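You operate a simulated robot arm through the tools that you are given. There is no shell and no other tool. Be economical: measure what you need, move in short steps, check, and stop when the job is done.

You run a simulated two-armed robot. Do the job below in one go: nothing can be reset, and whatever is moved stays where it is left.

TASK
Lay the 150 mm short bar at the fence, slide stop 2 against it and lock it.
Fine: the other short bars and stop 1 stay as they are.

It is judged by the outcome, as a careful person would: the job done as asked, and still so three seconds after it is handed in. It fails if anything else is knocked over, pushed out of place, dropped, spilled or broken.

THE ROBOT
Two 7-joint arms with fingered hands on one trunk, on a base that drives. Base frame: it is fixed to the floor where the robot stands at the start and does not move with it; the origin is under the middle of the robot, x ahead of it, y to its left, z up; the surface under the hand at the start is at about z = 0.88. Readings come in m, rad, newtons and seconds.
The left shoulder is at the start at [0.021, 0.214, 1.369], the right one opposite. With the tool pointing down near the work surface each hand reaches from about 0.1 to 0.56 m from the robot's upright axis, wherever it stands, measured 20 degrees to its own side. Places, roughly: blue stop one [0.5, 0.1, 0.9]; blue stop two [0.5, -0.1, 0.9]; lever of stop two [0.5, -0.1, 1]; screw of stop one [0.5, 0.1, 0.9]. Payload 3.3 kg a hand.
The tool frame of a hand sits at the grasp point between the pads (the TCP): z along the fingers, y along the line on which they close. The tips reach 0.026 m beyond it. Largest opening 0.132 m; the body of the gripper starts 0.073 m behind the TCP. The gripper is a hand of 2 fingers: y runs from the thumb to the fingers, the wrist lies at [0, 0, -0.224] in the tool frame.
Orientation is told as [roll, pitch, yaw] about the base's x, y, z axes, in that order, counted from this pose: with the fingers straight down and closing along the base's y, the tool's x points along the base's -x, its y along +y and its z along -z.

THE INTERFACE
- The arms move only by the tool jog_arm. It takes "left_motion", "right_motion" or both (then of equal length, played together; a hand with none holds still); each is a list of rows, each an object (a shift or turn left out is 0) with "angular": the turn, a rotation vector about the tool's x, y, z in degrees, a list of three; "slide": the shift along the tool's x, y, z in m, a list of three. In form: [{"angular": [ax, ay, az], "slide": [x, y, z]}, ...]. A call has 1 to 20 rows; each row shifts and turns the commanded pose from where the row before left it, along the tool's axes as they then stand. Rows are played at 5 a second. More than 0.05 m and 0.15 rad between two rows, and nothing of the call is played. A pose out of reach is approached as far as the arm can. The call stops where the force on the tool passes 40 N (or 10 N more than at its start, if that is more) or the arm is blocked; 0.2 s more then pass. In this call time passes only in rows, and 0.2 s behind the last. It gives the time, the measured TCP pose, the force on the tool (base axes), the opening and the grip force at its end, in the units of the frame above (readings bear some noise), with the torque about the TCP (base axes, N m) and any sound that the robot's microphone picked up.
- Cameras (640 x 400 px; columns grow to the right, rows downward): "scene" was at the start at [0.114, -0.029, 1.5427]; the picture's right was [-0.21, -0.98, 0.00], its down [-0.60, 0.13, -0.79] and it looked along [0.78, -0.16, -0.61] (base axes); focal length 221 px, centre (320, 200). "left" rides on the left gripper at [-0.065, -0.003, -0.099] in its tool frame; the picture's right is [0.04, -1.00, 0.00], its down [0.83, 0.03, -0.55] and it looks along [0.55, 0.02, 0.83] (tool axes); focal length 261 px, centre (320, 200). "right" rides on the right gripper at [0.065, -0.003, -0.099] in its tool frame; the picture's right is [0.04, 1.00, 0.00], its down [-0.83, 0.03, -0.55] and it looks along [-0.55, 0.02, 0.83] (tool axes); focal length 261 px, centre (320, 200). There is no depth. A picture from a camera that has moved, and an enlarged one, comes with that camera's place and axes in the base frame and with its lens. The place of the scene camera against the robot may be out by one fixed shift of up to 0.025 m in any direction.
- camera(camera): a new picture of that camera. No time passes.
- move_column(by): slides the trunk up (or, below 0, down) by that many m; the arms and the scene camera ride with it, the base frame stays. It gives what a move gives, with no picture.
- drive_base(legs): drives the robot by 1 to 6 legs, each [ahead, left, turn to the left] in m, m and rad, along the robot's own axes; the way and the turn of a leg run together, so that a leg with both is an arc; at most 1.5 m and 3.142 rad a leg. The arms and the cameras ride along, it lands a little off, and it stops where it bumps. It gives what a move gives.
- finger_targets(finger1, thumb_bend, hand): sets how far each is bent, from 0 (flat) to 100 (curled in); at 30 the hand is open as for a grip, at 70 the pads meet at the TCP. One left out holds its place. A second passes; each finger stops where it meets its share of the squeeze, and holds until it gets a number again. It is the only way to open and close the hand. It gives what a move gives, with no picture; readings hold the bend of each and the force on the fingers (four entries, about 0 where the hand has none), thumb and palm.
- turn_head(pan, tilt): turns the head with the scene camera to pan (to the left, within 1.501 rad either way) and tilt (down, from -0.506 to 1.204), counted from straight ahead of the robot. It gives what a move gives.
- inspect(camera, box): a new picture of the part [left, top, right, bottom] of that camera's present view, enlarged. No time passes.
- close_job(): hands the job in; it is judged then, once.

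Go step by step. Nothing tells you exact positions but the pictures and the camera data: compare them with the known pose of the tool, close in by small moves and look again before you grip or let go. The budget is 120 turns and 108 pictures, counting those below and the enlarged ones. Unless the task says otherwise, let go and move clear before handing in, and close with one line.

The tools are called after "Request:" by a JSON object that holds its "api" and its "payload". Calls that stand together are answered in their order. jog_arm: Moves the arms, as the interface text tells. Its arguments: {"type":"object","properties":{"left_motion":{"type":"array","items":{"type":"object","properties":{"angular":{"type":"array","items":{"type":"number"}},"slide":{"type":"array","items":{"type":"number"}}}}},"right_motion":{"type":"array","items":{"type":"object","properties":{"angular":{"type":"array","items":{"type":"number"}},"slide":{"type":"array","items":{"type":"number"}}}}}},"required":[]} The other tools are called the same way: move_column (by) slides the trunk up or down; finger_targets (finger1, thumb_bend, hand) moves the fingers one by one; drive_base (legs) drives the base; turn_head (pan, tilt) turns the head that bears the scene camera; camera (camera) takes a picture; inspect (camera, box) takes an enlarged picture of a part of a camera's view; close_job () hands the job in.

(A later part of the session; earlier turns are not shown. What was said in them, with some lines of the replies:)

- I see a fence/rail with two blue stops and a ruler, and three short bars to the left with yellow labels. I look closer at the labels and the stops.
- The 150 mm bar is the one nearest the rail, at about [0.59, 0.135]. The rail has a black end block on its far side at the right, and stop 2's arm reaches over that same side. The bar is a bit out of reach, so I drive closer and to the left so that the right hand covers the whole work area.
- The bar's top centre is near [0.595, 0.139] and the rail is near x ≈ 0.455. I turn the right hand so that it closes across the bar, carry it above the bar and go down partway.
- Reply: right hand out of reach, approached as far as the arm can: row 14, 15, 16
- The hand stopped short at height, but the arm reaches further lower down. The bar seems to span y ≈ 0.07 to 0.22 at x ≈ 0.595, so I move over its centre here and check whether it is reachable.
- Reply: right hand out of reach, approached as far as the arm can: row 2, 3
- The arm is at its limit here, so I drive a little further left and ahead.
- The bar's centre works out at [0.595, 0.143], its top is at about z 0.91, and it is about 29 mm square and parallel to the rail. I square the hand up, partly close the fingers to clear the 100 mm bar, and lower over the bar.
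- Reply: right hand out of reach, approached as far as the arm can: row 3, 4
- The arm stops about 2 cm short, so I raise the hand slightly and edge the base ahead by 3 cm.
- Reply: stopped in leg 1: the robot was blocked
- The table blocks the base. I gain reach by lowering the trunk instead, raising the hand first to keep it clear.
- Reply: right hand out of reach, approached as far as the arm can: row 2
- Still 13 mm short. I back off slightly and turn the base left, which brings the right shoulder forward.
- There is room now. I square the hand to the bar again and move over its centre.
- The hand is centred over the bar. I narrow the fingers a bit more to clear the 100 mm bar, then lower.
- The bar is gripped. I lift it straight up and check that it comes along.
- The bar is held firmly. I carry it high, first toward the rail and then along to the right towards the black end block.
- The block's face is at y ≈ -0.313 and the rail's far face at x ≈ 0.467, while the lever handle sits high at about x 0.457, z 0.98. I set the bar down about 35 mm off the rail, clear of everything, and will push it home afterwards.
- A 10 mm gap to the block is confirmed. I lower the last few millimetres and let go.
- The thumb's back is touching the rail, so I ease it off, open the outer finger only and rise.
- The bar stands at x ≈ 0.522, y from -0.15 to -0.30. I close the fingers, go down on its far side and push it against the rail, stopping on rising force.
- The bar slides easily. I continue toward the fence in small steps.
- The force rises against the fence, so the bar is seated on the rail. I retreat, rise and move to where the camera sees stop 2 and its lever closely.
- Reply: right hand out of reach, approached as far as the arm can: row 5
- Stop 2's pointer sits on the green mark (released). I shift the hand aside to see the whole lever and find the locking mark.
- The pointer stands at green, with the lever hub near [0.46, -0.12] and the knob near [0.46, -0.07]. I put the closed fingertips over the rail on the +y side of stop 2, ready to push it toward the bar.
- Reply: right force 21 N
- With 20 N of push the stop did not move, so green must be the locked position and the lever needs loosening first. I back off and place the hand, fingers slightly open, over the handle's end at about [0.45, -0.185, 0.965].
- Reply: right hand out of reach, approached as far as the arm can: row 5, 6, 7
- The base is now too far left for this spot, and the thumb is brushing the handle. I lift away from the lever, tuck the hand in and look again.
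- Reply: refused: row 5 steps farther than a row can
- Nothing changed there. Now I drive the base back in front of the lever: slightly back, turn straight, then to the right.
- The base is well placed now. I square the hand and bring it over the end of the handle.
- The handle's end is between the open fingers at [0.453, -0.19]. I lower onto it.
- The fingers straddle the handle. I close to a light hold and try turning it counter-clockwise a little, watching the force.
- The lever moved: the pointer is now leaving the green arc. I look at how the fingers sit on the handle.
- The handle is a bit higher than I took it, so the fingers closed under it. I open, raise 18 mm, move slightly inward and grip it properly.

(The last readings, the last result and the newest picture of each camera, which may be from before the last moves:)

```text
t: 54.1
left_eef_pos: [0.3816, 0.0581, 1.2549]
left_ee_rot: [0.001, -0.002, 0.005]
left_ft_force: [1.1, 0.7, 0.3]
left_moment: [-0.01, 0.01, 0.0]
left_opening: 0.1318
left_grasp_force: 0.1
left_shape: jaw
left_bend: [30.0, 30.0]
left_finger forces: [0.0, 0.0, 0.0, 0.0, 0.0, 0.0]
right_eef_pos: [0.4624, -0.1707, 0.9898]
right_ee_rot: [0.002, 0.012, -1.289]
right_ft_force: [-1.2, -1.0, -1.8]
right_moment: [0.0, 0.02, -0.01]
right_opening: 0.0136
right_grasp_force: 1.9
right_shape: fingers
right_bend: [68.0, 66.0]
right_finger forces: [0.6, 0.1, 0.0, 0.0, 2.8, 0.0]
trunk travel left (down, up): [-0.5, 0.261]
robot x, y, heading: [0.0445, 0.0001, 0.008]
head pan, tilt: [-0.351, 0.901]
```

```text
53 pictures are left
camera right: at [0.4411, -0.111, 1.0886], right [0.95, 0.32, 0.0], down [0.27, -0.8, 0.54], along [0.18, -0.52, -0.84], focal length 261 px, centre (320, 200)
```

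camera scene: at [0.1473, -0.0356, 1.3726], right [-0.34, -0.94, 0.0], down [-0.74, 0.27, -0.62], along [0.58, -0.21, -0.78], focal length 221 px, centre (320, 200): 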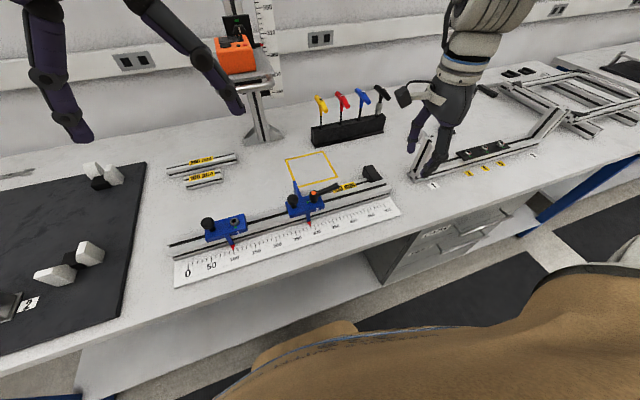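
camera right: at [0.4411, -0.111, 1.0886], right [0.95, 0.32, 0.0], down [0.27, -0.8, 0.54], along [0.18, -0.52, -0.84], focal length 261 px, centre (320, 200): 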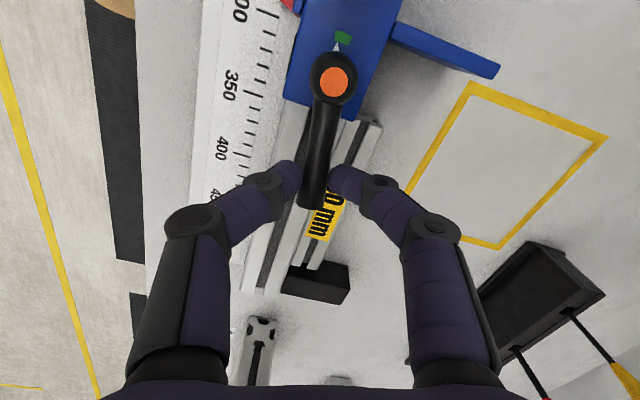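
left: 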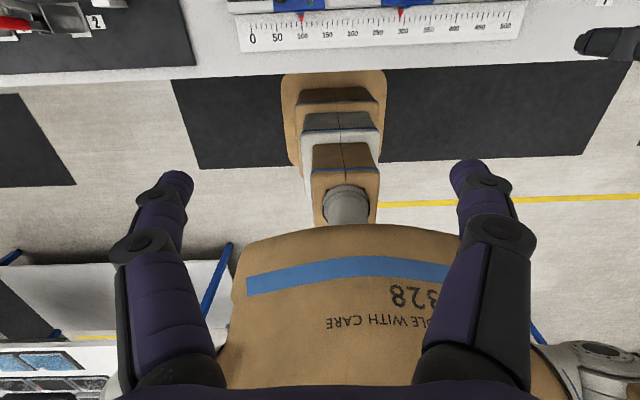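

The handle is held now. I turn it further counter-clockwise about the hub.

Request:
{"api": "jog_arm", "payload": {"right_motion": [{"angular": [0, 0, -8], "slide": [0.0005, 0.0065, 0]}, {"angular": [0, 0, -8], "slide": [0.0005, 0.0065, 0]}, {"angular": [0, 0, -8], "slide": [0.0005, 0.0065, 0]}, {"angular": [0, 0, -8], "slide": [0.0005, 0.0065, 0]}]}}

Request:
{"api": "camera", "payload": {"camera": "right"}}

Request:
{"api": "inspect", "payload": {"camera": "scene", "box": [270, 150, 390, 225]}}

```text
t: 55.1
left_eef_pos: [0.3805, 0.0575, 1.2546]
left_ee_rot: [0.002, -0.001, 0.006]
left_ft_force: [-0.3, 0.1, -0.5]
left_moment: [-0.03, 0.0, 0.02]
left_opening: 0.1318
left_grasp_force: 0.0
left_shape: jaw
left_bend: [30.0, 30.0]
left_finger forces: [0.0, 0.0, 0.0, 0.0, 0.0, 0.0]
right_eef_pos: [0.485, -0.1576, 0.9899]
right_ee_rot: [0.008, 0.009, -0.725]
right_ft_force: [-0.9, -6.3, 0.1]
right_moment: [-0.1, 0.01, 0.05]
right_opening: 0.0151
right_grasp_force: 2.5
right_shape: fingers
right_bend: [68.0, 66.0]
right_finger forces: [0.0, 0.0, 0.0, 0.0, 4.3, 0.0]
trunk travel left (down, up): [-0.5, 0.261]
robot x, y, heading: [0.043, 0.001, 0.005]
head pan, tilt: [-0.351, 0.901]
```

```text
52 pictures are left
camera right: at [0.4331, -0.1179, 1.0884], right [0.63, 0.77, 0.01], down [0.65, -0.53, 0.55], along [0.43, -0.34, -0.84], focal length 261 px, centre (320, 200)
```

right: 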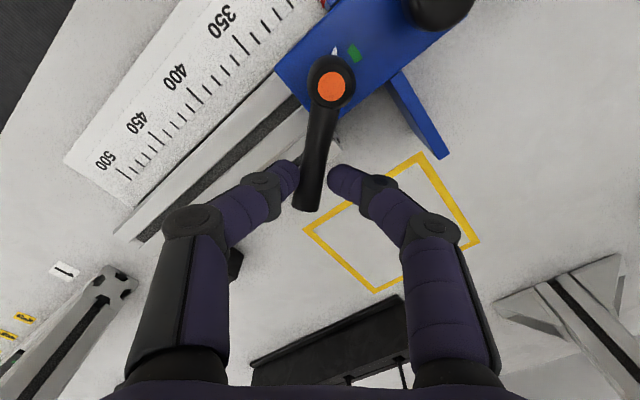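

```text
5.33 times, centred on (330, 188) of scene
camera zoom: at [0.1473, -0.0362, 1.3726], right [-0.34, -0.94, 0.0], down [-0.74, 0.27, -0.62], along [0.58, -0.21, -0.78], focal length 1180 px, centre (267, 267)
```

zoom: 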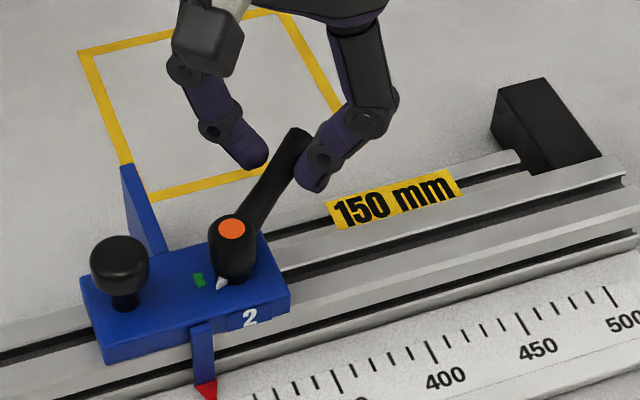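

The lever swings with little force. I turn it on, to roughly 70 degrees.

Request:
{"api": "jog_arm", "payload": {"right_motion": [{"angular": [0, 0, -8], "slide": [0.0005, 0.0065, 0]}, {"angular": [0, 0, -8], "slide": [0.0005, 0.0065, 0]}, {"angular": [0, 0, -8], "slide": [0.0005, 0.0065, 0]}]}}

Request:
{"api": "inspect", "payload": {"camera": "scene", "box": [270, 150, 390, 225]}}

```text
t: 55.9
left_eef_pos: [0.3838, 0.0578, 1.2543]
left_ee_rot: [-0.001, 0.0, 0.005]
left_ft_force: [-0.8, -1.1, 1.4]
left_moment: [0.0, -0.01, 0.0]
left_opening: 0.132
left_grasp_force: 0.0
left_shape: jaw
left_bend: [30.0, 30.0]
left_finger forces: [0.1, 0.0, 0.1, 0.0, 0.0, 0.0]
right_eef_pos: [0.4941, -0.1386, 0.9886]
right_ee_rot: [0.01, 0.004, -0.307]
right_ft_force: [2.2, -2.4, 2.2]
right_moment: [0.0, -0.05, 0.05]
right_opening: 0.0122
right_grasp_force: 1.6
right_shape: fingers
right_bend: [67.0, 67.0]
right_finger forces: [1.1, 0.1, 0.0, 0.0, 2.3, 0.0]
trunk travel left (down, up): [-0.5, 0.261]
robot x, y, heading: [0.0373, -0.0001, 0.004]
head pan, tilt: [-0.351, 0.901]
```

```text
5.33 times, centred on (330, 188) of scene
camera zoom: at [0.1476, -0.0355, 1.3726], right [-0.34, -0.94, 0.0], down [-0.74, 0.27, -0.62], along [0.58, -0.21, -0.78], focal length 1180 px, centre (267, 267)
```

zoom: 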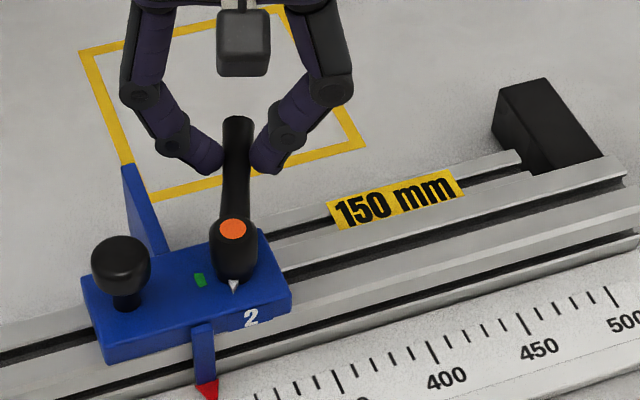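

The lever now stands roughly square to the rail. I let go, rise, turn the hand back, and move to the +y side of stop 2 to push again.

Request:
{"api": "finger_targets", "payload": {"hand": "right", "finger1": 53, "thumb_bend": 53}}

Request:
{"api": "jog_arm", "payload": {"right_motion": [{"slide": [0, 0, -0.04]}, {"slide": [0, 0, -0.03]}, {"angular": [0, 0, 8]}, {"angular": [0, 0, 8]}, {"angular": [0, 0, 8]}, {"angular": [0, 0, 8]}, {"angular": [0, 0, 8]}, {"angular": [0, 0, 8]}, {"angular": [0, 0, 8]}, {"angular": [0, 0, 8]}, {"angular": [0, 0, 8]}, {"slide": [0.04, -0.013, 0]}, {"slide": [0.04, -0.012, 0]}, {"slide": [0.042, -0.012, 0]}]}}

Request:
{"api": "finger_targets", "payload": {"hand": "right", "finger1": 70, "thumb_bend": 70}}

Request:
{"api": "camera", "payload": {"camera": "right"}}

Request:
{"api": "inspect", "payload": {"camera": "scene", "box": [240, 140, 400, 240]}}

```text
t: 56.9
left_eef_pos: [0.3824, 0.0571, 1.255]
left_ee_rot: [0.0, 0.0, 0.007]
left_ft_force: [0.9, 0.2, 0.5]
left_moment: [-0.01, 0.01, 0.01]
left_opening: 0.132
left_grasp_force: 0.1
left_shape: jaw
left_bend: [30.0, 30.0]
left_finger forces: [0.0, 0.0, 0.0, 0.1, 0.0, 0.0]
right_eef_pos: [0.4934, -0.1404, 0.9891]
right_ee_rot: [0.009, 0.003, -0.311]
right_ft_force: [-0.4, 0.0, -0.7]
right_moment: [-0.02, -0.03, 0.02]
right_opening: 0.0556
right_grasp_force: 0.2
right_shape: fingers
right_bend: [53.0, 53.0]
right_finger forces: [0.0, 0.0, 0.0, 0.0, 0.0, 0.0]
trunk travel left (down, up): [-0.5, 0.261]
robot x, y, heading: [0.0423, 0.0029, 0.01]
head pan, tilt: [-0.351, 0.901]
```

```text
t: 59.9
left_eef_pos: [0.3823, 0.0634, 1.2558]
left_ee_rot: [0.003, 0.008, 0.017]
left_ft_force: [-4.2, 11.5, 3.6]
left_moment: [-1.09, -0.34, -0.07]
left_opening: 0.1321
left_grasp_force: 0.1
left_shape: jaw
left_bend: [30.0, 30.0]
left_finger forces: [0.1, 0.1, 0.1, 0.1, 0.0, 0.0]
right_eef_pos: [0.4628, -0.0262, 1.0588]
right_ee_rot: [-0.003, 0.011, -1.58]
right_ft_force: [-0.3, -0.4, 0.2]
right_moment: [-0.03, -0.06, -0.02]
right_opening: 0.0558
right_grasp_force: 0.0
right_shape: fingers
right_bend: [53.0, 53.0]
right_finger forces: [0.0, 0.0, 0.0, 0.1, 0.0, 0.1]
trunk travel left (down, up): [-0.5, 0.261]
robot x, y, heading: [0.039, 0.0021, 0.004]
head pan, tilt: [-0.351, 0.901]
stopped in row 14 (left hand): the force on the tool passed its limit at 62 N (the readings are from after the stop); the commanded pose is now the measured one
```

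```text
t: 60.9
left_eef_pos: [0.382, 0.063, 1.2554]
left_ee_rot: [0.003, 0.008, 0.019]
left_ft_force: [-6.0, 21.0, 7.2]
left_moment: [-2.09, -0.62, -0.1]
left_opening: 0.1319
left_grasp_force: 0.0
left_shape: jaw
left_bend: [30.0, 30.0]
left_finger forces: [0.0, 0.0, 0.0, 0.1, 0.1, 0.0]
right_eef_pos: [0.4622, -0.0268, 1.0603]
right_ee_rot: [-0.001, 0.014, -1.577]
right_ft_force: [-0.9, -0.1, 0.5]
right_moment: [-0.03, -0.02, -0.03]
right_opening: 0.0019
right_grasp_force: 0.1
right_shape: fingers
right_bend: [70.0, 70.0]
right_finger forces: [0.0, 0.0, 0.1, 0.1, 0.0, 0.1]
trunk travel left (down, up): [-0.5, 0.261]
robot x, y, heading: [0.0388, -0.0015, 0.004]
head pan, tilt: [-0.351, 0.901]
```

```text
49 pictures are left
camera right: at [0.4586, 0.0368, 1.1591], right [1.0, 0.03, 0.0], down [0.03, -0.84, 0.54], along [0.02, -0.54, -0.84], focal length 261 px, centre (320, 200)
```

right: 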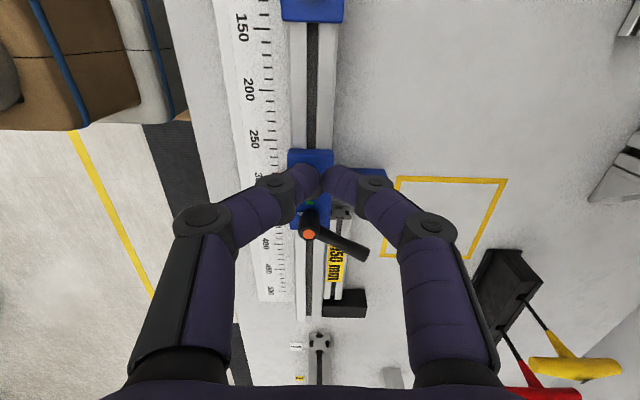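

```text
4.00 times, centred on (320, 190) of scene
camera zoom: at [0.1474, -0.0357, 1.3726], right [-0.34, -0.94, 0.0], down [-0.74, 0.27, -0.62], along [0.58, -0.21, -0.78], focal length 885 px, centre (320, 240)
```

zoom: 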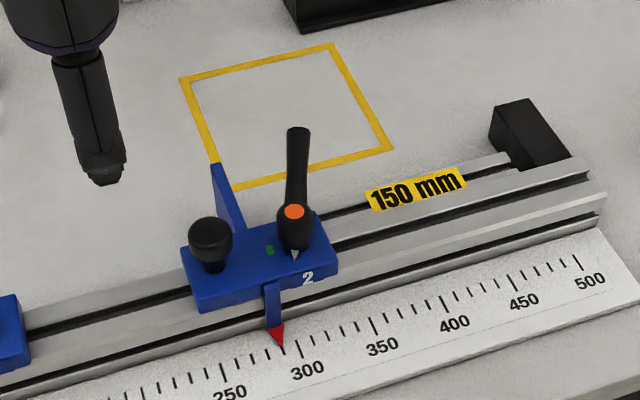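

My right arm bumped the left hand. I move the left hand well away to the left.

Request:
{"api": "jog_arm", "payload": {"left_motion": [{"slide": [0, 0.02, 0]}, {"slide": [0, 0.04, 0]}, {"slide": [0, 0.04, 0]}, {"slide": [0, 0.04, 0]}, {"slide": [0, 0.04, 0]}, {"slide": [0, 0.04, 0]}]}}

Request:
{"api": "inspect", "payload": {"camera": "scene", "box": [0, 0, 640, 400]}}

```text
t: 62.3
left_eef_pos: [0.3799, 0.2845, 1.2563]
left_ee_rot: [0.003, 0.009, 0.015]
left_ft_force: [-0.2, 0.4, -0.6]
left_moment: [-0.04, -0.03, -0.01]
left_opening: 0.1318
left_grasp_force: 0.1
left_shape: jaw
left_bend: [30.0, 30.0]
left_finger forces: [0.0, 0.0, 0.0, 0.1, 0.1, 0.0]
right_eef_pos: [0.4615, -0.0252, 1.0602]
right_ee_rot: [-0.002, 0.013, -1.578]
right_ft_force: [-0.7, -0.3, 0.5]
right_moment: [0.01, 0.0, 0.01]
right_opening: 0.002
right_grasp_force: 0.1
right_shape: fingers
right_bend: [70.0, 70.0]
right_finger forces: [0.1, 0.0, 0.0, 0.0, 0.1, 0.0]
trunk travel left (down, up): [-0.5, 0.261]
robot x, y, heading: [0.0405, -0.0004, 0.004]
head pan, tilt: [-0.351, 0.901]
```

```text
1.00 times, centred on (320, 200) of scene (not enlarged: the box is as wide or as high as the picture)
camera zoom: at [0.1476, -0.0344, 1.3726], right [-0.34, -0.94, 0.0], down [-0.74, 0.27, -0.62], along [0.58, -0.21, -0.78], focal length 221 px, centre (320, 200)
```

zoom: 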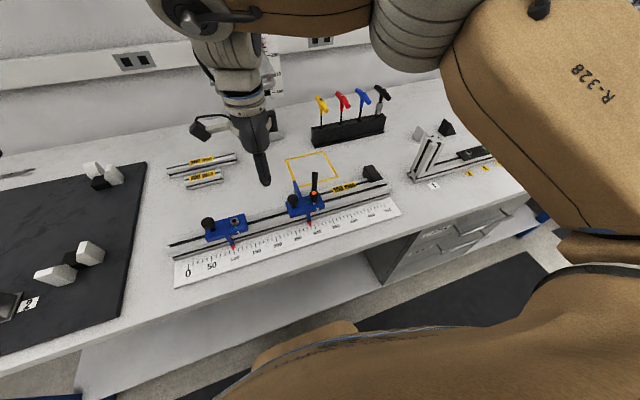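

Request:
{"api": "jog_arm", "payload": {"right_motion": [{"slide": [0.01, -0.003, 0.035]}, {"slide": [0, 0, 0.035]}, {"slide": [0, 0, 0.02]}, {"slide": [0, 0, 0.015]}, {"slide": [-0.01, 0, 0]}, {"slide": [-0.01, 0, 0]}, {"slide": [-0.005, 0, 0]}, {"slide": [-0.005, 0, 0]}, {"slide": [-0.005, 0, 0]}, {"slide": [-0.005, 0, 0]}, {"slide": [-0.005, 0, 0]}]}}

Request:
{"api": "inspect", "payload": {"camera": "scene", "box": [240, 140, 400, 240]}}

```text
t: 64.7
left_eef_pos: [0.38, 0.2834, 1.2565]
left_ee_rot: [0.004, 0.007, 0.014]
left_ft_force: [0.0, -0.1, 1.3]
left_moment: [-0.01, 0.02, -0.04]
left_opening: 0.1318
left_grasp_force: 0.0
left_shape: jaw
left_bend: [30.0, 30.0]
left_finger forces: [0.0, 0.0, 0.0, 0.0, 0.0, 0.1]
right_eef_pos: [0.4587, -0.0589, 0.9544]
right_ee_rot: [-0.002, 0.012, -1.579]
right_ft_force: [0.5, 0.2, 0.3]
right_moment: [0.0, -0.02, 0.02]
right_opening: 0.0018
right_grasp_force: 0.3
right_shape: fingers
right_bend: [70.0, 70.0]
right_finger forces: [0.3, 0.0, 0.0, 0.0, 0.6, 0.1]
trunk travel left (down, up): [-0.5, 0.261]
robot x, y, heading: [0.0399, 0.0047, 0.006]
head pan, tilt: [-0.351, 0.901]
```

```text
4.00 times, centred on (320, 190) of scene
camera zoom: at [0.1473, -0.0354, 1.3726], right [-0.34, -0.94, 0.0], down [-0.74, 0.27, -0.62], along [0.58, -0.21, -0.78], focal length 885 px, centre (320, 240)
```

zoom: 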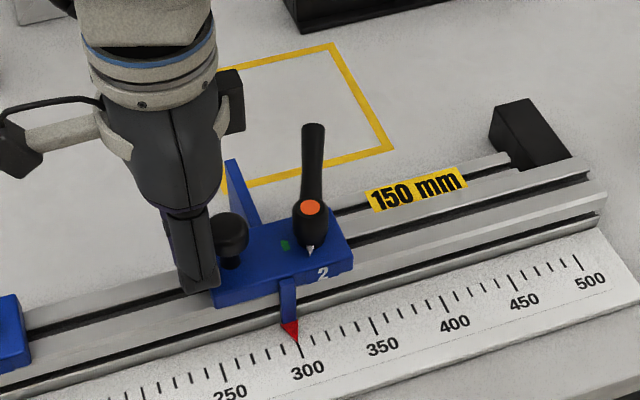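

It now slides freely, so the lever was the lock. I continue pushing toward the bar.

Request:
{"api": "jog_arm", "payload": {"right_motion": [{"slide": [-0.006, 0, 0]}, {"slide": [-0.006, 0, 0]}, {"slide": [-0.006, 0, 0]}, {"slide": [-0.006, 0, 0]}]}}

Request:
{"api": "inspect", "payload": {"camera": "scene", "box": [260, 150, 400, 237]}}

```text
t: 65.7
left_eef_pos: [0.38, 0.2829, 1.257]
left_ee_rot: [0.003, 0.006, 0.015]
left_ft_force: [1.0, 0.5, 0.0]
left_moment: [0.0, 0.01, 0.01]
left_opening: 0.1318
left_grasp_force: 0.0
left_shape: jaw
left_bend: [30.0, 30.0]
left_finger forces: [0.1, 0.0, 0.0, 0.0, 0.1, 0.0]
right_eef_pos: [0.4572, -0.0838, 0.954]
right_ee_rot: [0.0, 0.013, -1.577]
right_ft_force: [0.9, 1.5, -0.3]
right_moment: [-0.01, -0.02, -0.03]
right_opening: 0.0017
right_grasp_force: 0.8
right_shape: fingers
right_bend: [70.0, 70.0]
right_finger forces: [0.2, 0.0, 0.1, 0.0, 0.7, 0.0]
trunk travel left (down, up): [-0.5, 0.261]
robot x, y, heading: [0.0413, 0.0019, -0.0]
head pan, tilt: [-0.351, 0.901]
```

```text
4.57 times, centred on (330, 194) of scene
camera zoom: at [0.1474, -0.0356, 1.3726], right [-0.34, -0.94, 0.0], down [-0.74, 0.27, -0.62], along [0.58, -0.21, -0.78], focal length 1012 px, centre (274, 230)
```

zoom: 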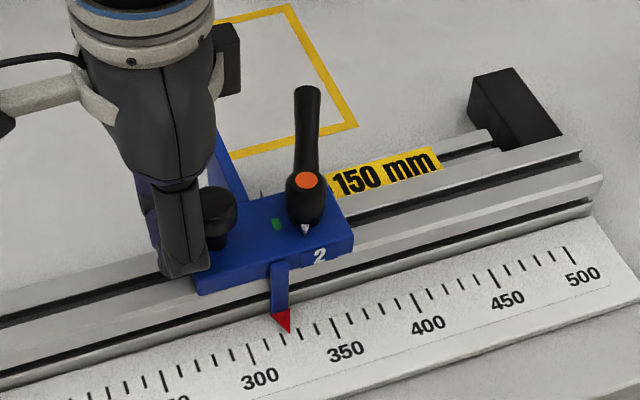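

Request:
{"api": "jog_arm", "payload": {"right_motion": [{"slide": [-0.004, 0, 0]}, {"slide": [-0.004, 0, 0]}, {"slide": [-0.004, 0, 0]}, {"slide": [-0.003, 0, 0]}]}}

Request:
{"api": "inspect", "payload": {"camera": "scene", "box": [270, 150, 410, 237]}}

```text
t: 66.7
left_eef_pos: [0.3799, 0.2821, 1.2564]
left_ee_rot: [0.002, 0.006, 0.016]
left_ft_force: [-0.2, -0.8, 0.2]
left_moment: [-0.04, -0.04, 0.03]
left_opening: 0.132
left_grasp_force: 0.0
left_shape: jaw
left_bend: [30.0, 30.0]
left_finger forces: [0.0, 0.0, 0.0, 0.0, 0.0, 0.0]
right_eef_pos: [0.4578, -0.0987, 0.9539]
right_ee_rot: [-0.002, 0.012, -1.577]
right_ft_force: [-1.0, 0.8, -1.6]
right_moment: [0.03, 0.0, -0.02]
right_opening: 0.0014
right_grasp_force: 0.8
right_shape: fingers
right_bend: [70.0, 70.0]
right_finger forces: [0.3, 0.0, 0.0, 0.0, 0.7, 0.0]
trunk travel left (down, up): [-0.5, 0.261]
robot x, y, heading: [0.0429, 0.0001, 0.005]
head pan, tilt: [-0.351, 0.901]
```

```text
4.57 times, centred on (340, 194) of scene
camera zoom: at [0.1473, -0.0354, 1.3726], right [-0.34, -0.94, 0.0], down [-0.74, 0.27, -0.62], along [0.58, -0.21, -0.78], focal length 1012 px, centre (229, 230)
```

zoom: 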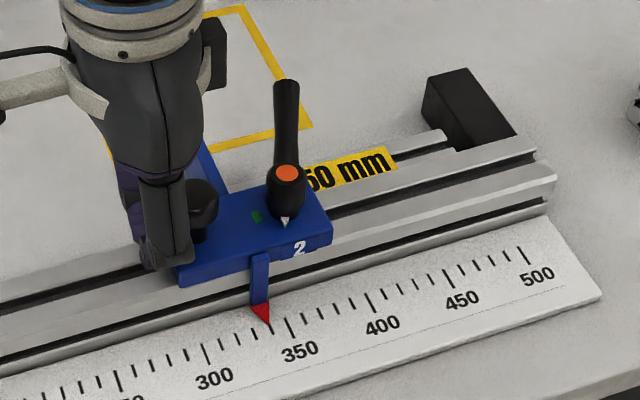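

Request:
{"api": "jog_arm", "payload": {"right_motion": [{"slide": [-0.003, 0, 0]}, {"slide": [-0.003, 0, 0]}, {"slide": [-0.003, 0, 0]}]}}

Request:
{"api": "inspect", "payload": {"camera": "scene", "box": [270, 150, 410, 237]}}

```text
t: 67.5
left_eef_pos: [0.3799, 0.2828, 1.2567]
left_ee_rot: [0.002, 0.006, 0.015]
left_ft_force: [0.1, -0.1, -0.2]
left_moment: [0.01, -0.01, 0.02]
left_opening: 0.1318
left_grasp_force: 0.0
left_shape: jaw
left_bend: [30.0, 30.0]
left_finger forces: [0.0, 0.0, 0.1, 0.0, 0.0, 0.0]
right_eef_pos: [0.4569, -0.1068, 0.9547]
right_ee_rot: [-0.002, 0.012, -1.578]
right_ft_force: [-0.3, 1.6, 0.8]
right_moment: [0.01, 0.03, -0.04]
right_opening: 0.0015
right_grasp_force: 0.5
right_shape: fingers
right_bend: [70.0, 70.0]
right_finger forces: [0.6, 0.0, 0.0, 0.1, 1.2, 0.0]
trunk travel left (down, up): [-0.5, 0.261]
robot x, y, heading: [0.0392, -0.0006, 0.008]
head pan, tilt: [-0.351, 0.901]
```

```text
4.57 times, centred on (340, 194) of scene
camera zoom: at [0.1473, -0.0354, 1.3726], right [-0.34, -0.94, 0.0], down [-0.74, 0.27, -0.62], along [0.58, -0.21, -0.78], focal length 1012 px, centre (229, 230)
```

zoom: 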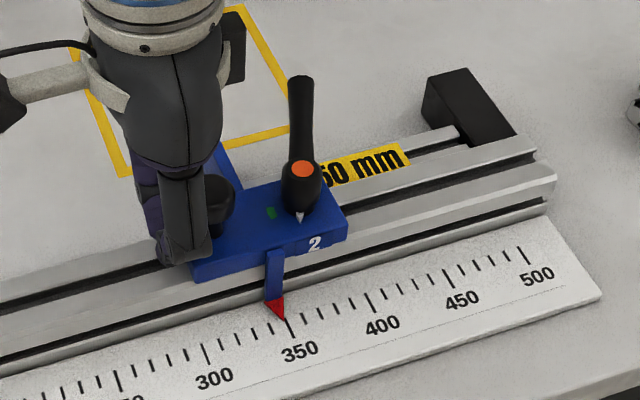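

The stop is pushing the bar; the pointer is near 346, and 350 would be 150 mm from the end block. I take the last few millimetres until the force rises.

Request:
{"api": "jog_arm", "payload": {"right_motion": [{"slide": [-0.002, 0, 0]}, {"slide": [-0.002, 0, 0]}, {"slide": [-0.0015, 0, 0]}]}}

Request:
{"api": "inspect", "payload": {"camera": "scene", "box": [300, 150, 396, 210]}}

```text
t: 68.3
left_eef_pos: [0.3793, 0.2843, 1.2566]
left_ee_rot: [0.003, 0.006, 0.017]
left_ft_force: [0.1, 0.2, -0.4]
left_moment: [0.02, 0.0, -0.02]
left_opening: 0.1317
left_grasp_force: 0.0
left_shape: jaw
left_bend: [30.0, 30.0]
left_finger forces: [0.0, 0.0, 0.1, 0.0, 0.1, 0.1]
right_eef_pos: [0.4585, -0.1098, 0.9544]
right_ee_rot: [-0.003, 0.015, -1.576]
right_ft_force: [-0.2, 9.7, -0.7]
right_moment: [0.13, -0.02, -0.01]
right_opening: 0.0015
right_grasp_force: 5.1
right_shape: fingers
right_bend: [70.0, 70.0]
right_finger forces: [3.5, 0.1, 0.1, 0.0, 6.2, 0.1]
trunk travel left (down, up): [-0.5, 0.261]
robot x, y, heading: [0.0414, 0.002, 0.004]
head pan, tilt: [-0.351, 0.901]
```

```text
6.67 times, centred on (348, 180) of scene
camera zoom: at [0.1473, -0.0341, 1.3726], right [-0.34, -0.94, 0.0], down [-0.74, 0.27, -0.62], along [0.58, -0.21, -0.78], focal length 1475 px, centre (133, 333)
```

zoom: 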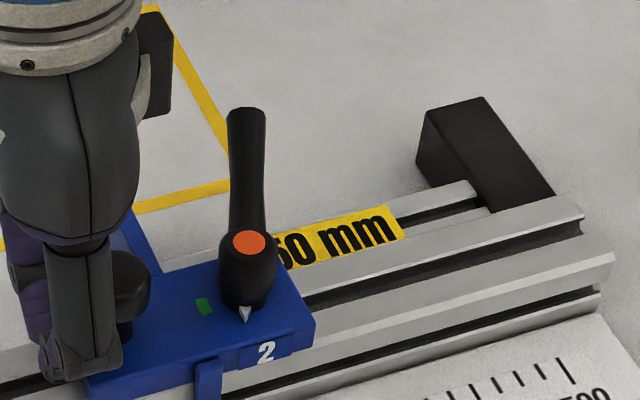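

At 10 N the bar is snug between the block and stop 2. I back off, rise and bring the hand over the lever, which should now be near [0.494, -0.20].

Request:
{"api": "jog_arm", "payload": {"right_motion": [{"slide": [0.015, 0, 0]}, {"slide": [0.015, 0, -0.03]}, {"slide": [0, 0, -0.045]}, {"slide": [0, 0, -0.03]}, {"slide": [-0.04, 0.012, 0]}, {"slide": [-0.04, 0.012, 0]}, {"slide": [-0.04, 0.012, 0]}, {"angular": [0, 0, -8]}, {"angular": [0, 0, -8]}, {"angular": [0, 0, -8]}, {"angular": [0, 0, -8]}, {"angular": [0, 0, -8]}, {"angular": [0, 0, -8]}, {"angular": [0, 0, -8]}, {"angular": [0, 0, -8]}, {"angular": [0, 0, -8]}]}}

Request:
{"api": "finger_targets", "payload": {"hand": "right", "finger1": 53, "thumb_bend": 53}}

Request:
{"api": "camera", "payload": {"camera": "right"}}

Request:
{"api": "inspect", "payload": {"camera": "scene", "box": [270, 140, 410, 227]}}

```text
t: 71.7
left_eef_pos: [0.3802, 0.283, 1.2571]
left_ee_rot: [0.005, 0.008, 0.016]
left_ft_force: [-0.2, -0.4, -0.4]
left_moment: [-0.02, -0.02, -0.02]
left_opening: 0.132
left_grasp_force: 0.1
left_shape: jaw
left_bend: [30.0, 30.0]
left_finger forces: [0.0, 0.1, 0.1, 0.1, 0.0, 0.0]
right_eef_pos: [0.4934, -0.2032, 1.0574]
right_ee_rot: [0.011, 0.005, -0.316]
right_ft_force: [-0.2, 0.6, -0.9]
right_moment: [-0.02, -0.01, 0.0]
right_opening: 0.0017
right_grasp_force: 0.1
right_shape: fingers
right_bend: [70.0, 70.0]
right_finger forces: [0.0, 0.0, 0.0, 0.0, 0.1, 0.1]
trunk travel left (down, up): [-0.5, 0.261]
robot x, y, heading: [0.0378, -0.0001, 0.006]
head pan, tilt: [-0.351, 0.901]
```

```text
t: 72.7
left_eef_pos: [0.3794, 0.2832, 1.2556]
left_ee_rot: [0.004, 0.006, 0.016]
left_ft_force: [0.1, -0.6, -0.2]
left_moment: [0.05, 0.02, -0.01]
left_opening: 0.132
left_grasp_force: 0.0
left_shape: jaw
left_bend: [30.0, 30.0]
left_finger forces: [0.1, 0.0, 0.0, 0.0, 0.0, 0.1]
right_eef_pos: [0.4927, -0.2045, 1.0567]
right_ee_rot: [0.012, 0.005, -0.321]
right_ft_force: [0.3, 0.7, 0.5]
right_moment: [-0.01, 0.01, -0.02]
right_opening: 0.0558
right_grasp_force: 0.1
right_shape: fingers
right_bend: [53.0, 53.0]
right_finger forces: [0.0, 0.0, 0.0, 0.1, 0.0, 0.0]
trunk travel left (down, up): [-0.5, 0.261]
robot x, y, heading: [0.0436, 0.0014, 0.008]
head pan, tilt: [-0.351, 0.901]
```

```text
41 pictures are left
camera right: at [0.4292, -0.1886, 1.1563], right [0.28, 0.96, 0.01], down [0.8, -0.24, 0.55], along [0.53, -0.14, -0.84], focal length 261 px, centre (320, 200)
```

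right: 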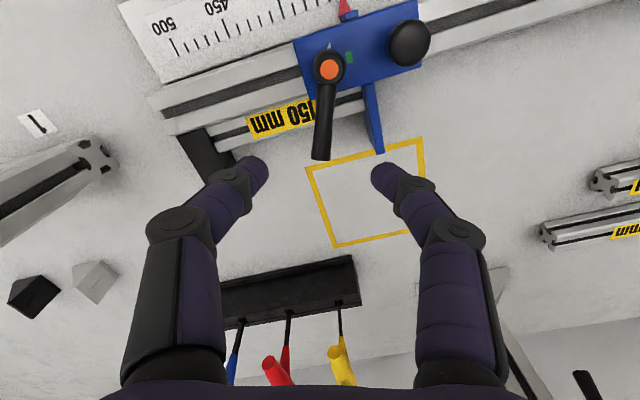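

```text
4.57 times, centred on (340, 184) of scene
camera zoom: at [0.1473, -0.0355, 1.3726], right [-0.34, -0.94, 0.0], down [-0.74, 0.27, -0.62], along [0.58, -0.21, -0.78], focal length 1012 px, centre (229, 275)
```

zoom: 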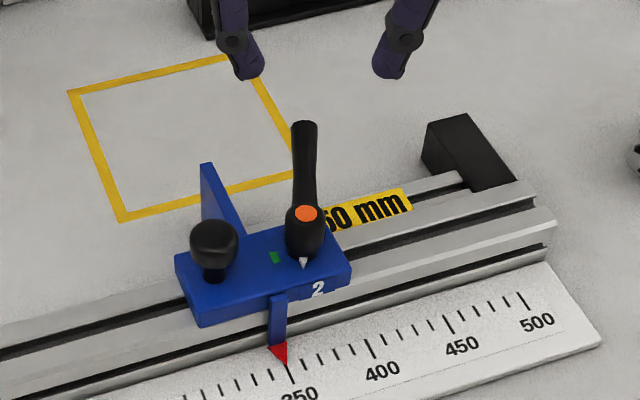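

The handle is between the fingers. I lower, hold it, and swing it back clockwise about the hub at about [0.450, -0.187].

Request:
{"api": "jog_arm", "payload": {"right_motion": [{"slide": [0, 0.001, 0.035]}, {"slide": [0, 0, 0.032]}]}}

Request:
{"api": "finger_targets", "payload": {"hand": "right", "finger1": 68, "thumb_bend": 68}}

Request:
{"api": "jog_arm", "payload": {"right_motion": [{"angular": [0, 0, 8], "slide": [0.0005, -0.0065, 0]}, {"angular": [0, 0, 8], "slide": [0.0005, -0.0065, 0]}, {"angular": [0, 0, 8], "slide": [0.0005, -0.0065, 0]}, {"angular": [0, 0, 8], "slide": [0.0005, -0.0065, 0]}]}}

Request:
{"api": "camera", "payload": {"camera": "right"}}

Request:
{"api": "inspect", "payload": {"camera": "scene", "box": [270, 140, 410, 227]}}

```text
t: 73.3
left_eef_pos: [0.379, 0.2826, 1.2571]
left_ee_rot: [0.004, 0.007, 0.017]
left_ft_force: [0.0, 0.2, -0.3]
left_moment: [0.04, 0.01, 0.02]
left_opening: 0.1321
left_grasp_force: 0.1
left_shape: jaw
left_bend: [30.0, 30.0]
left_finger forces: [0.0, 0.1, 0.0, 0.0, 0.1, 0.0]
right_eef_pos: [0.4921, -0.203, 0.9907]
right_ee_rot: [0.012, 0.005, -0.322]
right_ft_force: [0.0, 0.5, 0.3]
right_moment: [-0.01, -0.02, 0.0]
right_opening: 0.0557
right_grasp_force: 0.1
right_shape: fingers
right_bend: [53.0, 53.0]
right_finger forces: [0.0, 0.1, 0.0, 0.0, 0.1, 0.0]
trunk travel left (down, up): [-0.5, 0.261]
robot x, y, heading: [0.0432, 0.0015, 0.006]
head pan, tilt: [-0.351, 0.901]
```

```text
t: 74.3
left_eef_pos: [0.3802, 0.2822, 1.2561]
left_ee_rot: [0.004, 0.005, 0.015]
left_ft_force: [-0.4, -0.4, 1.2]
left_moment: [0.03, -0.02, -0.02]
left_opening: 0.1319
left_grasp_force: 0.1
left_shape: jaw
left_bend: [30.0, 30.0]
left_finger forces: [0.0, 0.0, 0.1, 0.1, 0.0, 0.1]
right_eef_pos: [0.4926, -0.2023, 0.9909]
right_ee_rot: [0.013, 0.005, -0.322]
right_ft_force: [-0.4, 0.5, -0.3]
right_moment: [0.03, 0.01, -0.02]
right_opening: 0.0122
right_grasp_force: 1.1
right_shape: fingers
right_bend: [66.0, 68.0]
right_finger forces: [1.3, 0.0, 0.1, 0.1, 0.6, 0.0]
trunk travel left (down, up): [-0.5, 0.261]
robot x, y, heading: [0.0426, 0.0024, -0.0]
head pan, tilt: [-0.351, 0.901]
```

```text
t: 75.3
left_eef_pos: [0.3799, 0.2833, 1.2558]
left_ee_rot: [0.005, 0.007, 0.016]
left_ft_force: [-0.3, 0.0, -0.4]
left_moment: [0.02, -0.02, -0.02]
left_opening: 0.1321
left_grasp_force: 0.0
left_shape: jaw
left_bend: [30.0, 30.0]
left_finger forces: [0.1, 0.0, 0.1, 0.0, 0.0, 0.0]
right_eef_pos: [0.4795, -0.224, 0.9907]
right_ee_rot: [0.009, 0.009, -0.882]
right_ft_force: [0.8, 3.8, 0.9]
right_moment: [0.08, -0.03, 0.03]
right_opening: 0.0135
right_grasp_force: 2.1
right_shape: fingers
right_bend: [65.0, 68.0]
right_finger forces: [3.9, 0.0, 0.1, 0.0, 0.1, 0.0]
trunk travel left (down, up): [-0.5, 0.261]
robot x, y, heading: [0.0404, 0.003, 0.001]
head pan, tilt: [-0.351, 0.901]
```

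```text
39 pictures are left
camera right: at [0.4343, -0.1775, 1.0894], right [0.74, 0.67, 0.01], down [0.56, -0.63, 0.54], along [0.37, -0.4, -0.84], focal length 261 px, centre (320, 200)
```

right: 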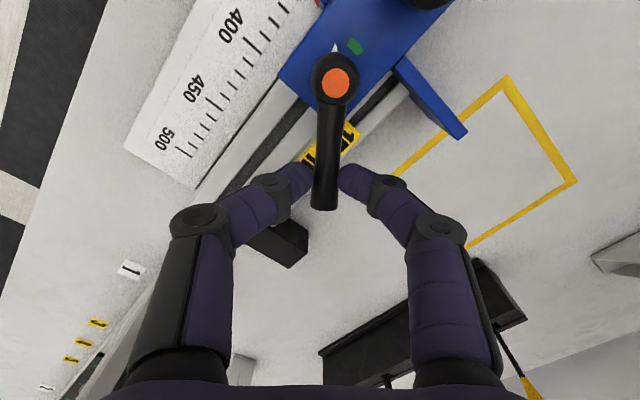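

```text
4.57 times, centred on (340, 184) of scene
camera zoom: at [0.1473, -0.0349, 1.3727], right [-0.34, -0.94, 0.0], down [-0.74, 0.27, -0.62], along [0.58, -0.21, -0.78], focal length 1012 px, centre (229, 275)
```

zoom: 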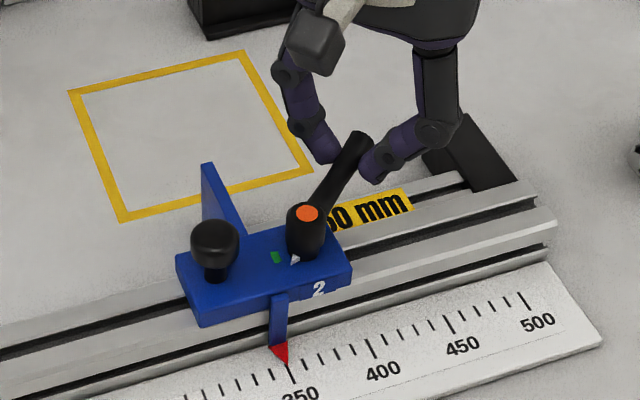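

It turns well and the stop stays put. I continue to bring the pointer to green.

Request:
{"api": "jog_arm", "payload": {"right_motion": [{"angular": [0, 0, 8], "slide": [0.0005, -0.0065, 0]}, {"angular": [0, 0, 8], "slide": [0.0005, -0.0065, 0]}, {"angular": [0, 0, 8], "slide": [0.0005, -0.0065, 0]}, {"angular": [0, 0, 8], "slide": [0.0005, -0.0065, 0]}]}}

Request:
{"api": "camera", "payload": {"camera": "right"}}

Request:
{"api": "inspect", "payload": {"camera": "right", "box": [220, 0, 420, 125]}}

```text
t: 76.3
left_eef_pos: [0.3803, 0.2839, 1.2554]
left_ee_rot: [0.003, 0.006, 0.016]
left_ft_force: [1.0, 0.7, 0.0]
left_moment: [-0.04, 0.0, -0.02]
left_opening: 0.1317
left_grasp_force: 0.1
left_shape: jaw
left_bend: [30.0, 30.0]
left_finger forces: [0.0, 0.1, 0.1, 0.1, 0.0, 0.0]
right_eef_pos: [0.454, -0.2333, 0.9897]
right_ee_rot: [0.0, 0.013, -1.439]
right_ft_force: [5.0, 5.7, 2.8]
right_moment: [0.13, -0.13, 0.03]
right_opening: 0.0171
right_grasp_force: 3.2
right_shape: fingers
right_bend: [64.0, 68.0]
right_finger forces: [5.9, 0.1, 0.0, 0.0, 0.1, 0.0]
trunk travel left (down, up): [-0.5, 0.261]
robot x, y, heading: [0.04, -0.0004, 0.005]
head pan, tilt: [-0.351, 0.901]
```

```text
37 pictures are left
camera right: at [0.443, -0.1708, 1.09], right [0.99, 0.17, 0.0], down [0.14, -0.83, 0.54], along [0.09, -0.53, -0.84], focal length 261 px, centre (320, 200)
```

right: 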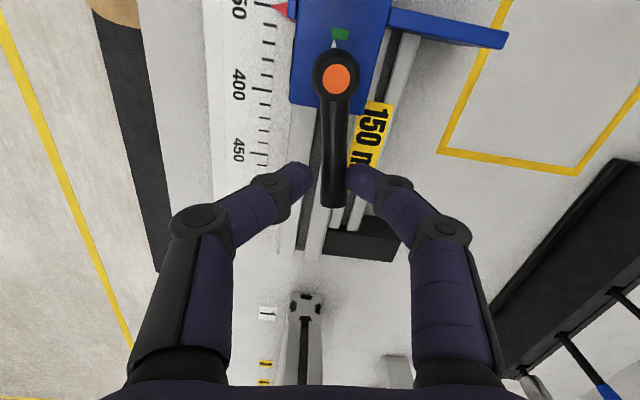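

```text
3.20 times, centred on (320, 62) of right
camera zoom: at [0.443, -0.1708, 1.09], right [0.99, 0.17, 0.0], down [0.14, -0.83, 0.54], along [0.09, -0.53, -0.84], focal length 834 px, centre (320, 640)
```

zoom: 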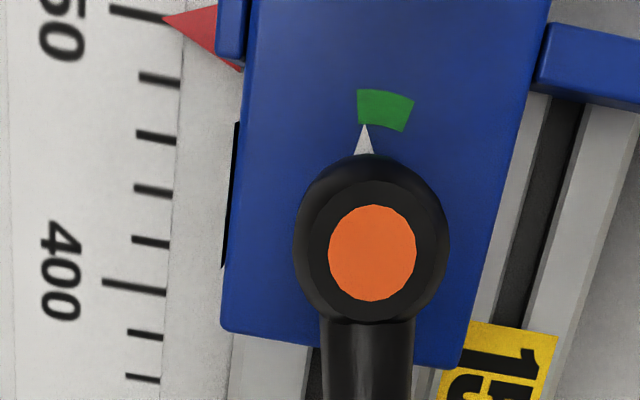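

The pointer is at the near edge of green, and the stop reads 350. I turn the last 15 degrees or so.

Request:
{"api": "jog_arm", "payload": {"right_motion": [{"angular": [0, 0, 6], "slide": [0.0003, -0.005, 0]}, {"angular": [0, 0, 6], "slide": [0.0003, -0.005, 0]}, {"angular": [0, 0, 4], "slide": [0.0002, -0.004, 0]}]}}

Request:
{"api": "inspect", "payload": {"camera": "right", "box": [220, 0, 420, 125]}}

```text
t: 77.1
left_eef_pos: [0.3811, 0.2837, 1.256]
left_ee_rot: [0.002, 0.009, 0.015]
left_ft_force: [-0.8, -0.6, 0.0]
left_moment: [0.01, 0.02, 0.01]
left_opening: 0.1317
left_grasp_force: 0.0
left_shape: jaw
left_bend: [30.0, 30.0]
left_finger forces: [0.0, 0.0, 0.0, 0.0, 0.1, 0.0]
right_eef_pos: [0.4417, -0.2331, 0.9899]
right_ee_rot: [-0.001, 0.012, -1.72]
right_ft_force: [9.0, 6.5, 4.2]
right_moment: [0.13, -0.29, 0.18]
right_opening: 0.022
right_grasp_force: 4.6
right_shape: fingers
right_bend: [62.0, 68.0]
right_finger forces: [9.9, 0.1, 0.0, 0.1, 0.0, 0.1]
trunk travel left (down, up): [-0.5, 0.261]
robot x, y, heading: [0.0417, -0.0022, 0.006]
head pan, tilt: [-0.351, 0.901]
```

```text
3.20 times, centred on (320, 62) of right
camera zoom: at [0.4479, -0.1695, 1.0896], right [0.99, -0.11, 0.0], down [-0.09, -0.84, 0.54], along [-0.06, -0.54, -0.84], focal length 834 px, centre (320, 640)
```

zoom: 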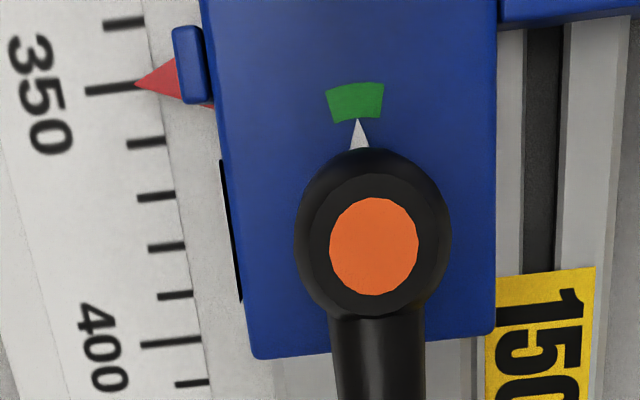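

The pointer is centred in green with rising resistance. I press slightly more to make it firm.

Request:
{"api": "jog_arm", "payload": {"right_motion": [{"slide": [0, -0.003, 0]}, {"slide": [0, -0.003, 0]}]}}

Request:
{"api": "inspect", "payload": {"camera": "right", "box": [220, 0, 420, 125]}}

```text
t: 77.7
left_eef_pos: [0.3806, 0.2831, 1.256]
left_ee_rot: [0.004, 0.008, 0.016]
left_ft_force: [0.3, -0.1, 0.2]
left_moment: [-0.01, 0.03, 0.02]
left_opening: 0.1317
left_grasp_force: 0.0
left_shape: jaw
left_bend: [30.0, 30.0]
left_finger forces: [0.1, 0.0, 0.1, 0.0, 0.1, 0.1]
right_eef_pos: [0.4363, -0.2324, 0.9897]
right_ee_rot: [-0.002, 0.013, -1.716]
right_ft_force: [12.4, 6.2, 6.1]
right_moment: [0.1, -0.45, 0.19]
right_opening: 0.0272
right_grasp_force: 6.3
right_shape: fingers
right_bend: [59.0, 68.0]
right_finger forces: [12.3, 0.1, 0.0, 0.0, 0.0, 0.0]
trunk travel left (down, up): [-0.5, 0.261]
robot x, y, heading: [0.0426, 0.0008, 0.003]
head pan, tilt: [-0.351, 0.901]
```

```text
3.20 times, centred on (320, 62) of right
camera zoom: at [0.4425, -0.1692, 1.0897], right [0.99, -0.1, 0.0], down [-0.09, -0.84, 0.54], along [-0.06, -0.54, -0.84], focal length 834 px, centre (320, 640)
```

zoom: 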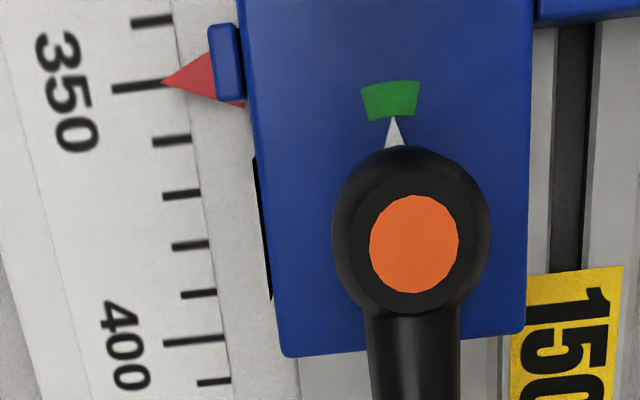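

The lever is firm at its end with the pointer centred in green, so the stop is locked at 350. I let go and rise clear.

Request:
{"api": "finger_targets", "payload": {"hand": "right", "finger1": 50, "thumb_bend": 53}}

Request:
{"api": "jog_arm", "payload": {"right_motion": [{"slide": [0, 0.003, -0.02]}, {"slide": [0, 0, -0.04]}, {"slide": [0, 0, -0.04]}, {"slide": [-0.04, 0, 0]}, {"slide": [-0.04, 0, 0]}, {"slide": [-0.04, -0.02, 0]}]}}

Request:
{"api": "camera", "payload": {"camera": "scene"}}

Request:
{"api": "inspect", "payload": {"camera": "scene", "box": [280, 150, 410, 231]}}

Request:
{"api": "inspect", "payload": {"camera": "scene", "box": [150, 140, 270, 260]}}

```text
t: 78.7
left_eef_pos: [0.3806, 0.2832, 1.2566]
left_ee_rot: [0.003, 0.008, 0.016]
left_ft_force: [-0.6, 0.6, 1.1]
left_moment: [0.01, 0.01, 0.01]
left_opening: 0.1319
left_grasp_force: 0.1
left_shape: jaw
left_bend: [30.0, 30.0]
left_finger forces: [0.0, 0.0, 0.0, 0.0, 0.0, 0.0]
right_eef_pos: [0.4358, -0.2342, 0.9905]
right_ee_rot: [-0.003, 0.011, -1.719]
right_ft_force: [-0.5, -0.6, -0.4]
right_moment: [-0.01, -0.02, -0.01]
right_opening: 0.0607
right_grasp_force: 0.1
right_shape: fingers
right_bend: [50.0, 53.0]
right_finger forces: [0.1, 0.1, 0.0, 0.1, 0.1, 0.0]
trunk travel left (down, up): [-0.5, 0.261]
robot x, y, heading: [0.0433, 0.0006, 0.003]
head pan, tilt: [-0.351, 0.901]
```

```text
t: 80.1
left_eef_pos: [0.3776, 0.2801, 1.2578]
left_ee_rot: [0.005, 0.007, 0.015]
left_ft_force: [-0.1, -0.4, 0.3]
left_moment: [0.03, 0.01, -0.03]
left_opening: 0.1317
left_grasp_force: 0.1
left_shape: jaw
left_bend: [30.0, 30.0]
left_finger forces: [0.1, 0.0, 0.0, 0.1, 0.0, 0.0]
right_eef_pos: [0.3993, -0.3531, 1.089]
right_ee_rot: [-0.003, 0.013, -1.716]
right_ft_force: [0.4, -0.1, 0.1]
right_moment: [0.02, -0.03, 0.01]
right_opening: 0.061
right_grasp_force: 0.0
right_shape: fingers
right_bend: [50.0, 53.0]
right_finger forces: [0.0, 0.0, 0.0, 0.0, 0.0, 0.0]
trunk travel left (down, up): [-0.5, 0.261]
robot x, y, heading: [0.0426, -0.0012, 0.005]
head pan, tilt: [-0.351, 0.901]
```

```text
33 pictures are left
camera scene: at [0.1459, -0.0372, 1.3727], right [-0.34, -0.94, 0.0], down [-0.74, 0.27, -0.62], along [0.58, -0.21, -0.78], focal length 221 px, centre (320, 200)
```

scene: 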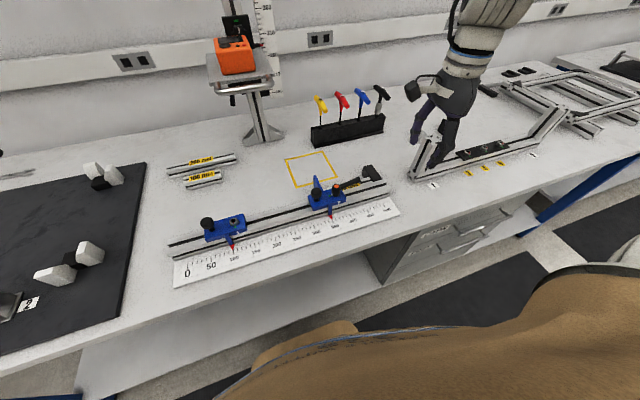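

```text
4.92 times, centred on (345, 190) of scene
camera zoom: at [0.1459, -0.0372, 1.3727], right [-0.34, -0.94, 0.0], down [-0.74, 0.27, -0.62], along [0.58, -0.21, -0.78], focal length 1090 px, centre (197, 247)
```

zoom: 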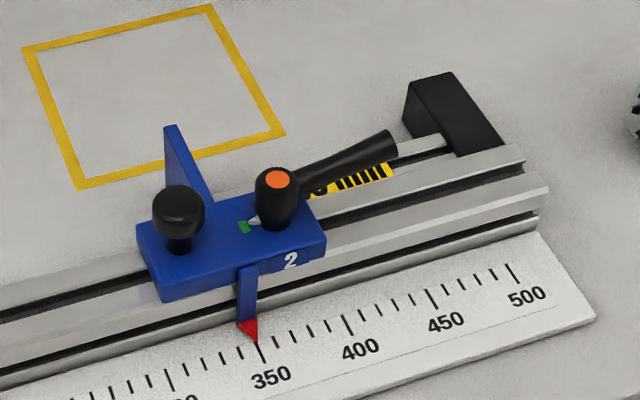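

```text
3.33 times, centred on (210, 200) of scene
camera zoom: at [0.1459, -0.0372, 1.3727], right [-0.34, -0.94, 0.0], down [-0.74, 0.27, -0.62], along [0.58, -0.21, -0.78], focal length 738 px, centre (687, 200)
```

zoom: 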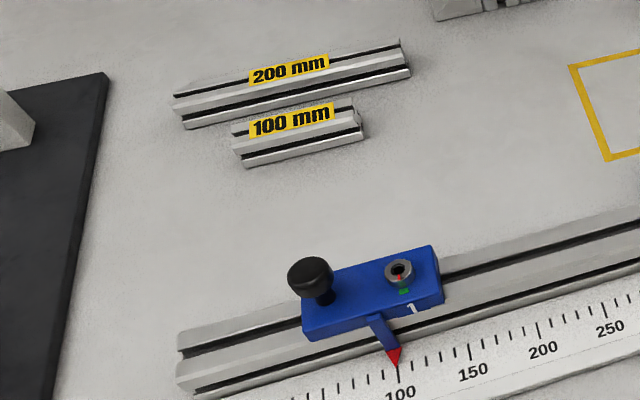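

The stop reads 350 and is locked, and the other bars and stop 1 look unchanged. One more look from above checks that the bar lies flush against rail, block and stop.

Request:
{"api": "jog_arm", "payload": {"right_motion": [{"slide": [0.02, 0.04, 0]}, {"slide": [0.02, 0.04, 0]}]}}

Request:
{"api": "inspect", "payload": {"camera": "right", "box": [200, 0, 440, 150]}}

```text
t: 80.7
left_eef_pos: [0.3806, 0.2833, 1.2555]
left_ee_rot: [0.002, 0.01, 0.016]
left_ft_force: [0.5, -0.5, -0.1]
left_moment: [0.01, -0.01, 0.02]
left_opening: 0.1319
left_grasp_force: 0.1
left_shape: jaw
left_bend: [30.0, 30.0]
left_finger forces: [0.0, 0.0, 0.0, 0.0, 0.1, 0.0]
right_eef_pos: [0.4873, -0.323, 1.0877]
right_ee_rot: [-0.004, 0.012, -1.716]
right_ft_force: [0.3, 0.9, 0.9]
right_moment: [0.01, 0.04, 0.02]
right_opening: 0.0608
right_grasp_force: 0.1
right_shape: fingers
right_bend: [50.0, 53.0]
right_finger forces: [0.1, 0.0, 0.1, 0.0, 0.1, 0.1]
trunk travel left (down, up): [-0.5, 0.261]
robot x, y, heading: [0.0413, -0.0006, 0.003]
head pan, tilt: [-0.351, 0.901]
```

```text
2.67 times, centred on (320, 75) of right
camera zoom: at [0.4938, -0.2601, 1.1881], right [0.99, -0.11, 0.0], down [-0.09, -0.84, 0.54], along [-0.06, -0.54, -0.84], focal length 695 px, centre (320, 533)
```

zoom: 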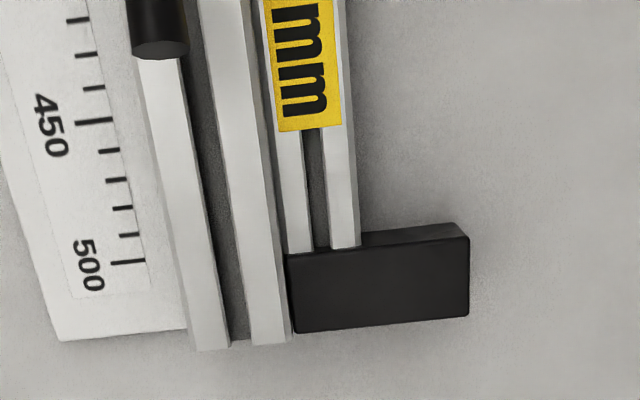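

The bar lies flush against the rail and the end block, stop 2 is against its other end and locked at 350, and the hand is clear.

Request:
{"api": "close_job", "payload": {}}

```text
The job is handed in.
```

The 150 mm bar lies at the fence against the end block. Stop 2 is slid up to the bar and locked with its pointer at 350, and stop 1 and the other short bars were left as they were.
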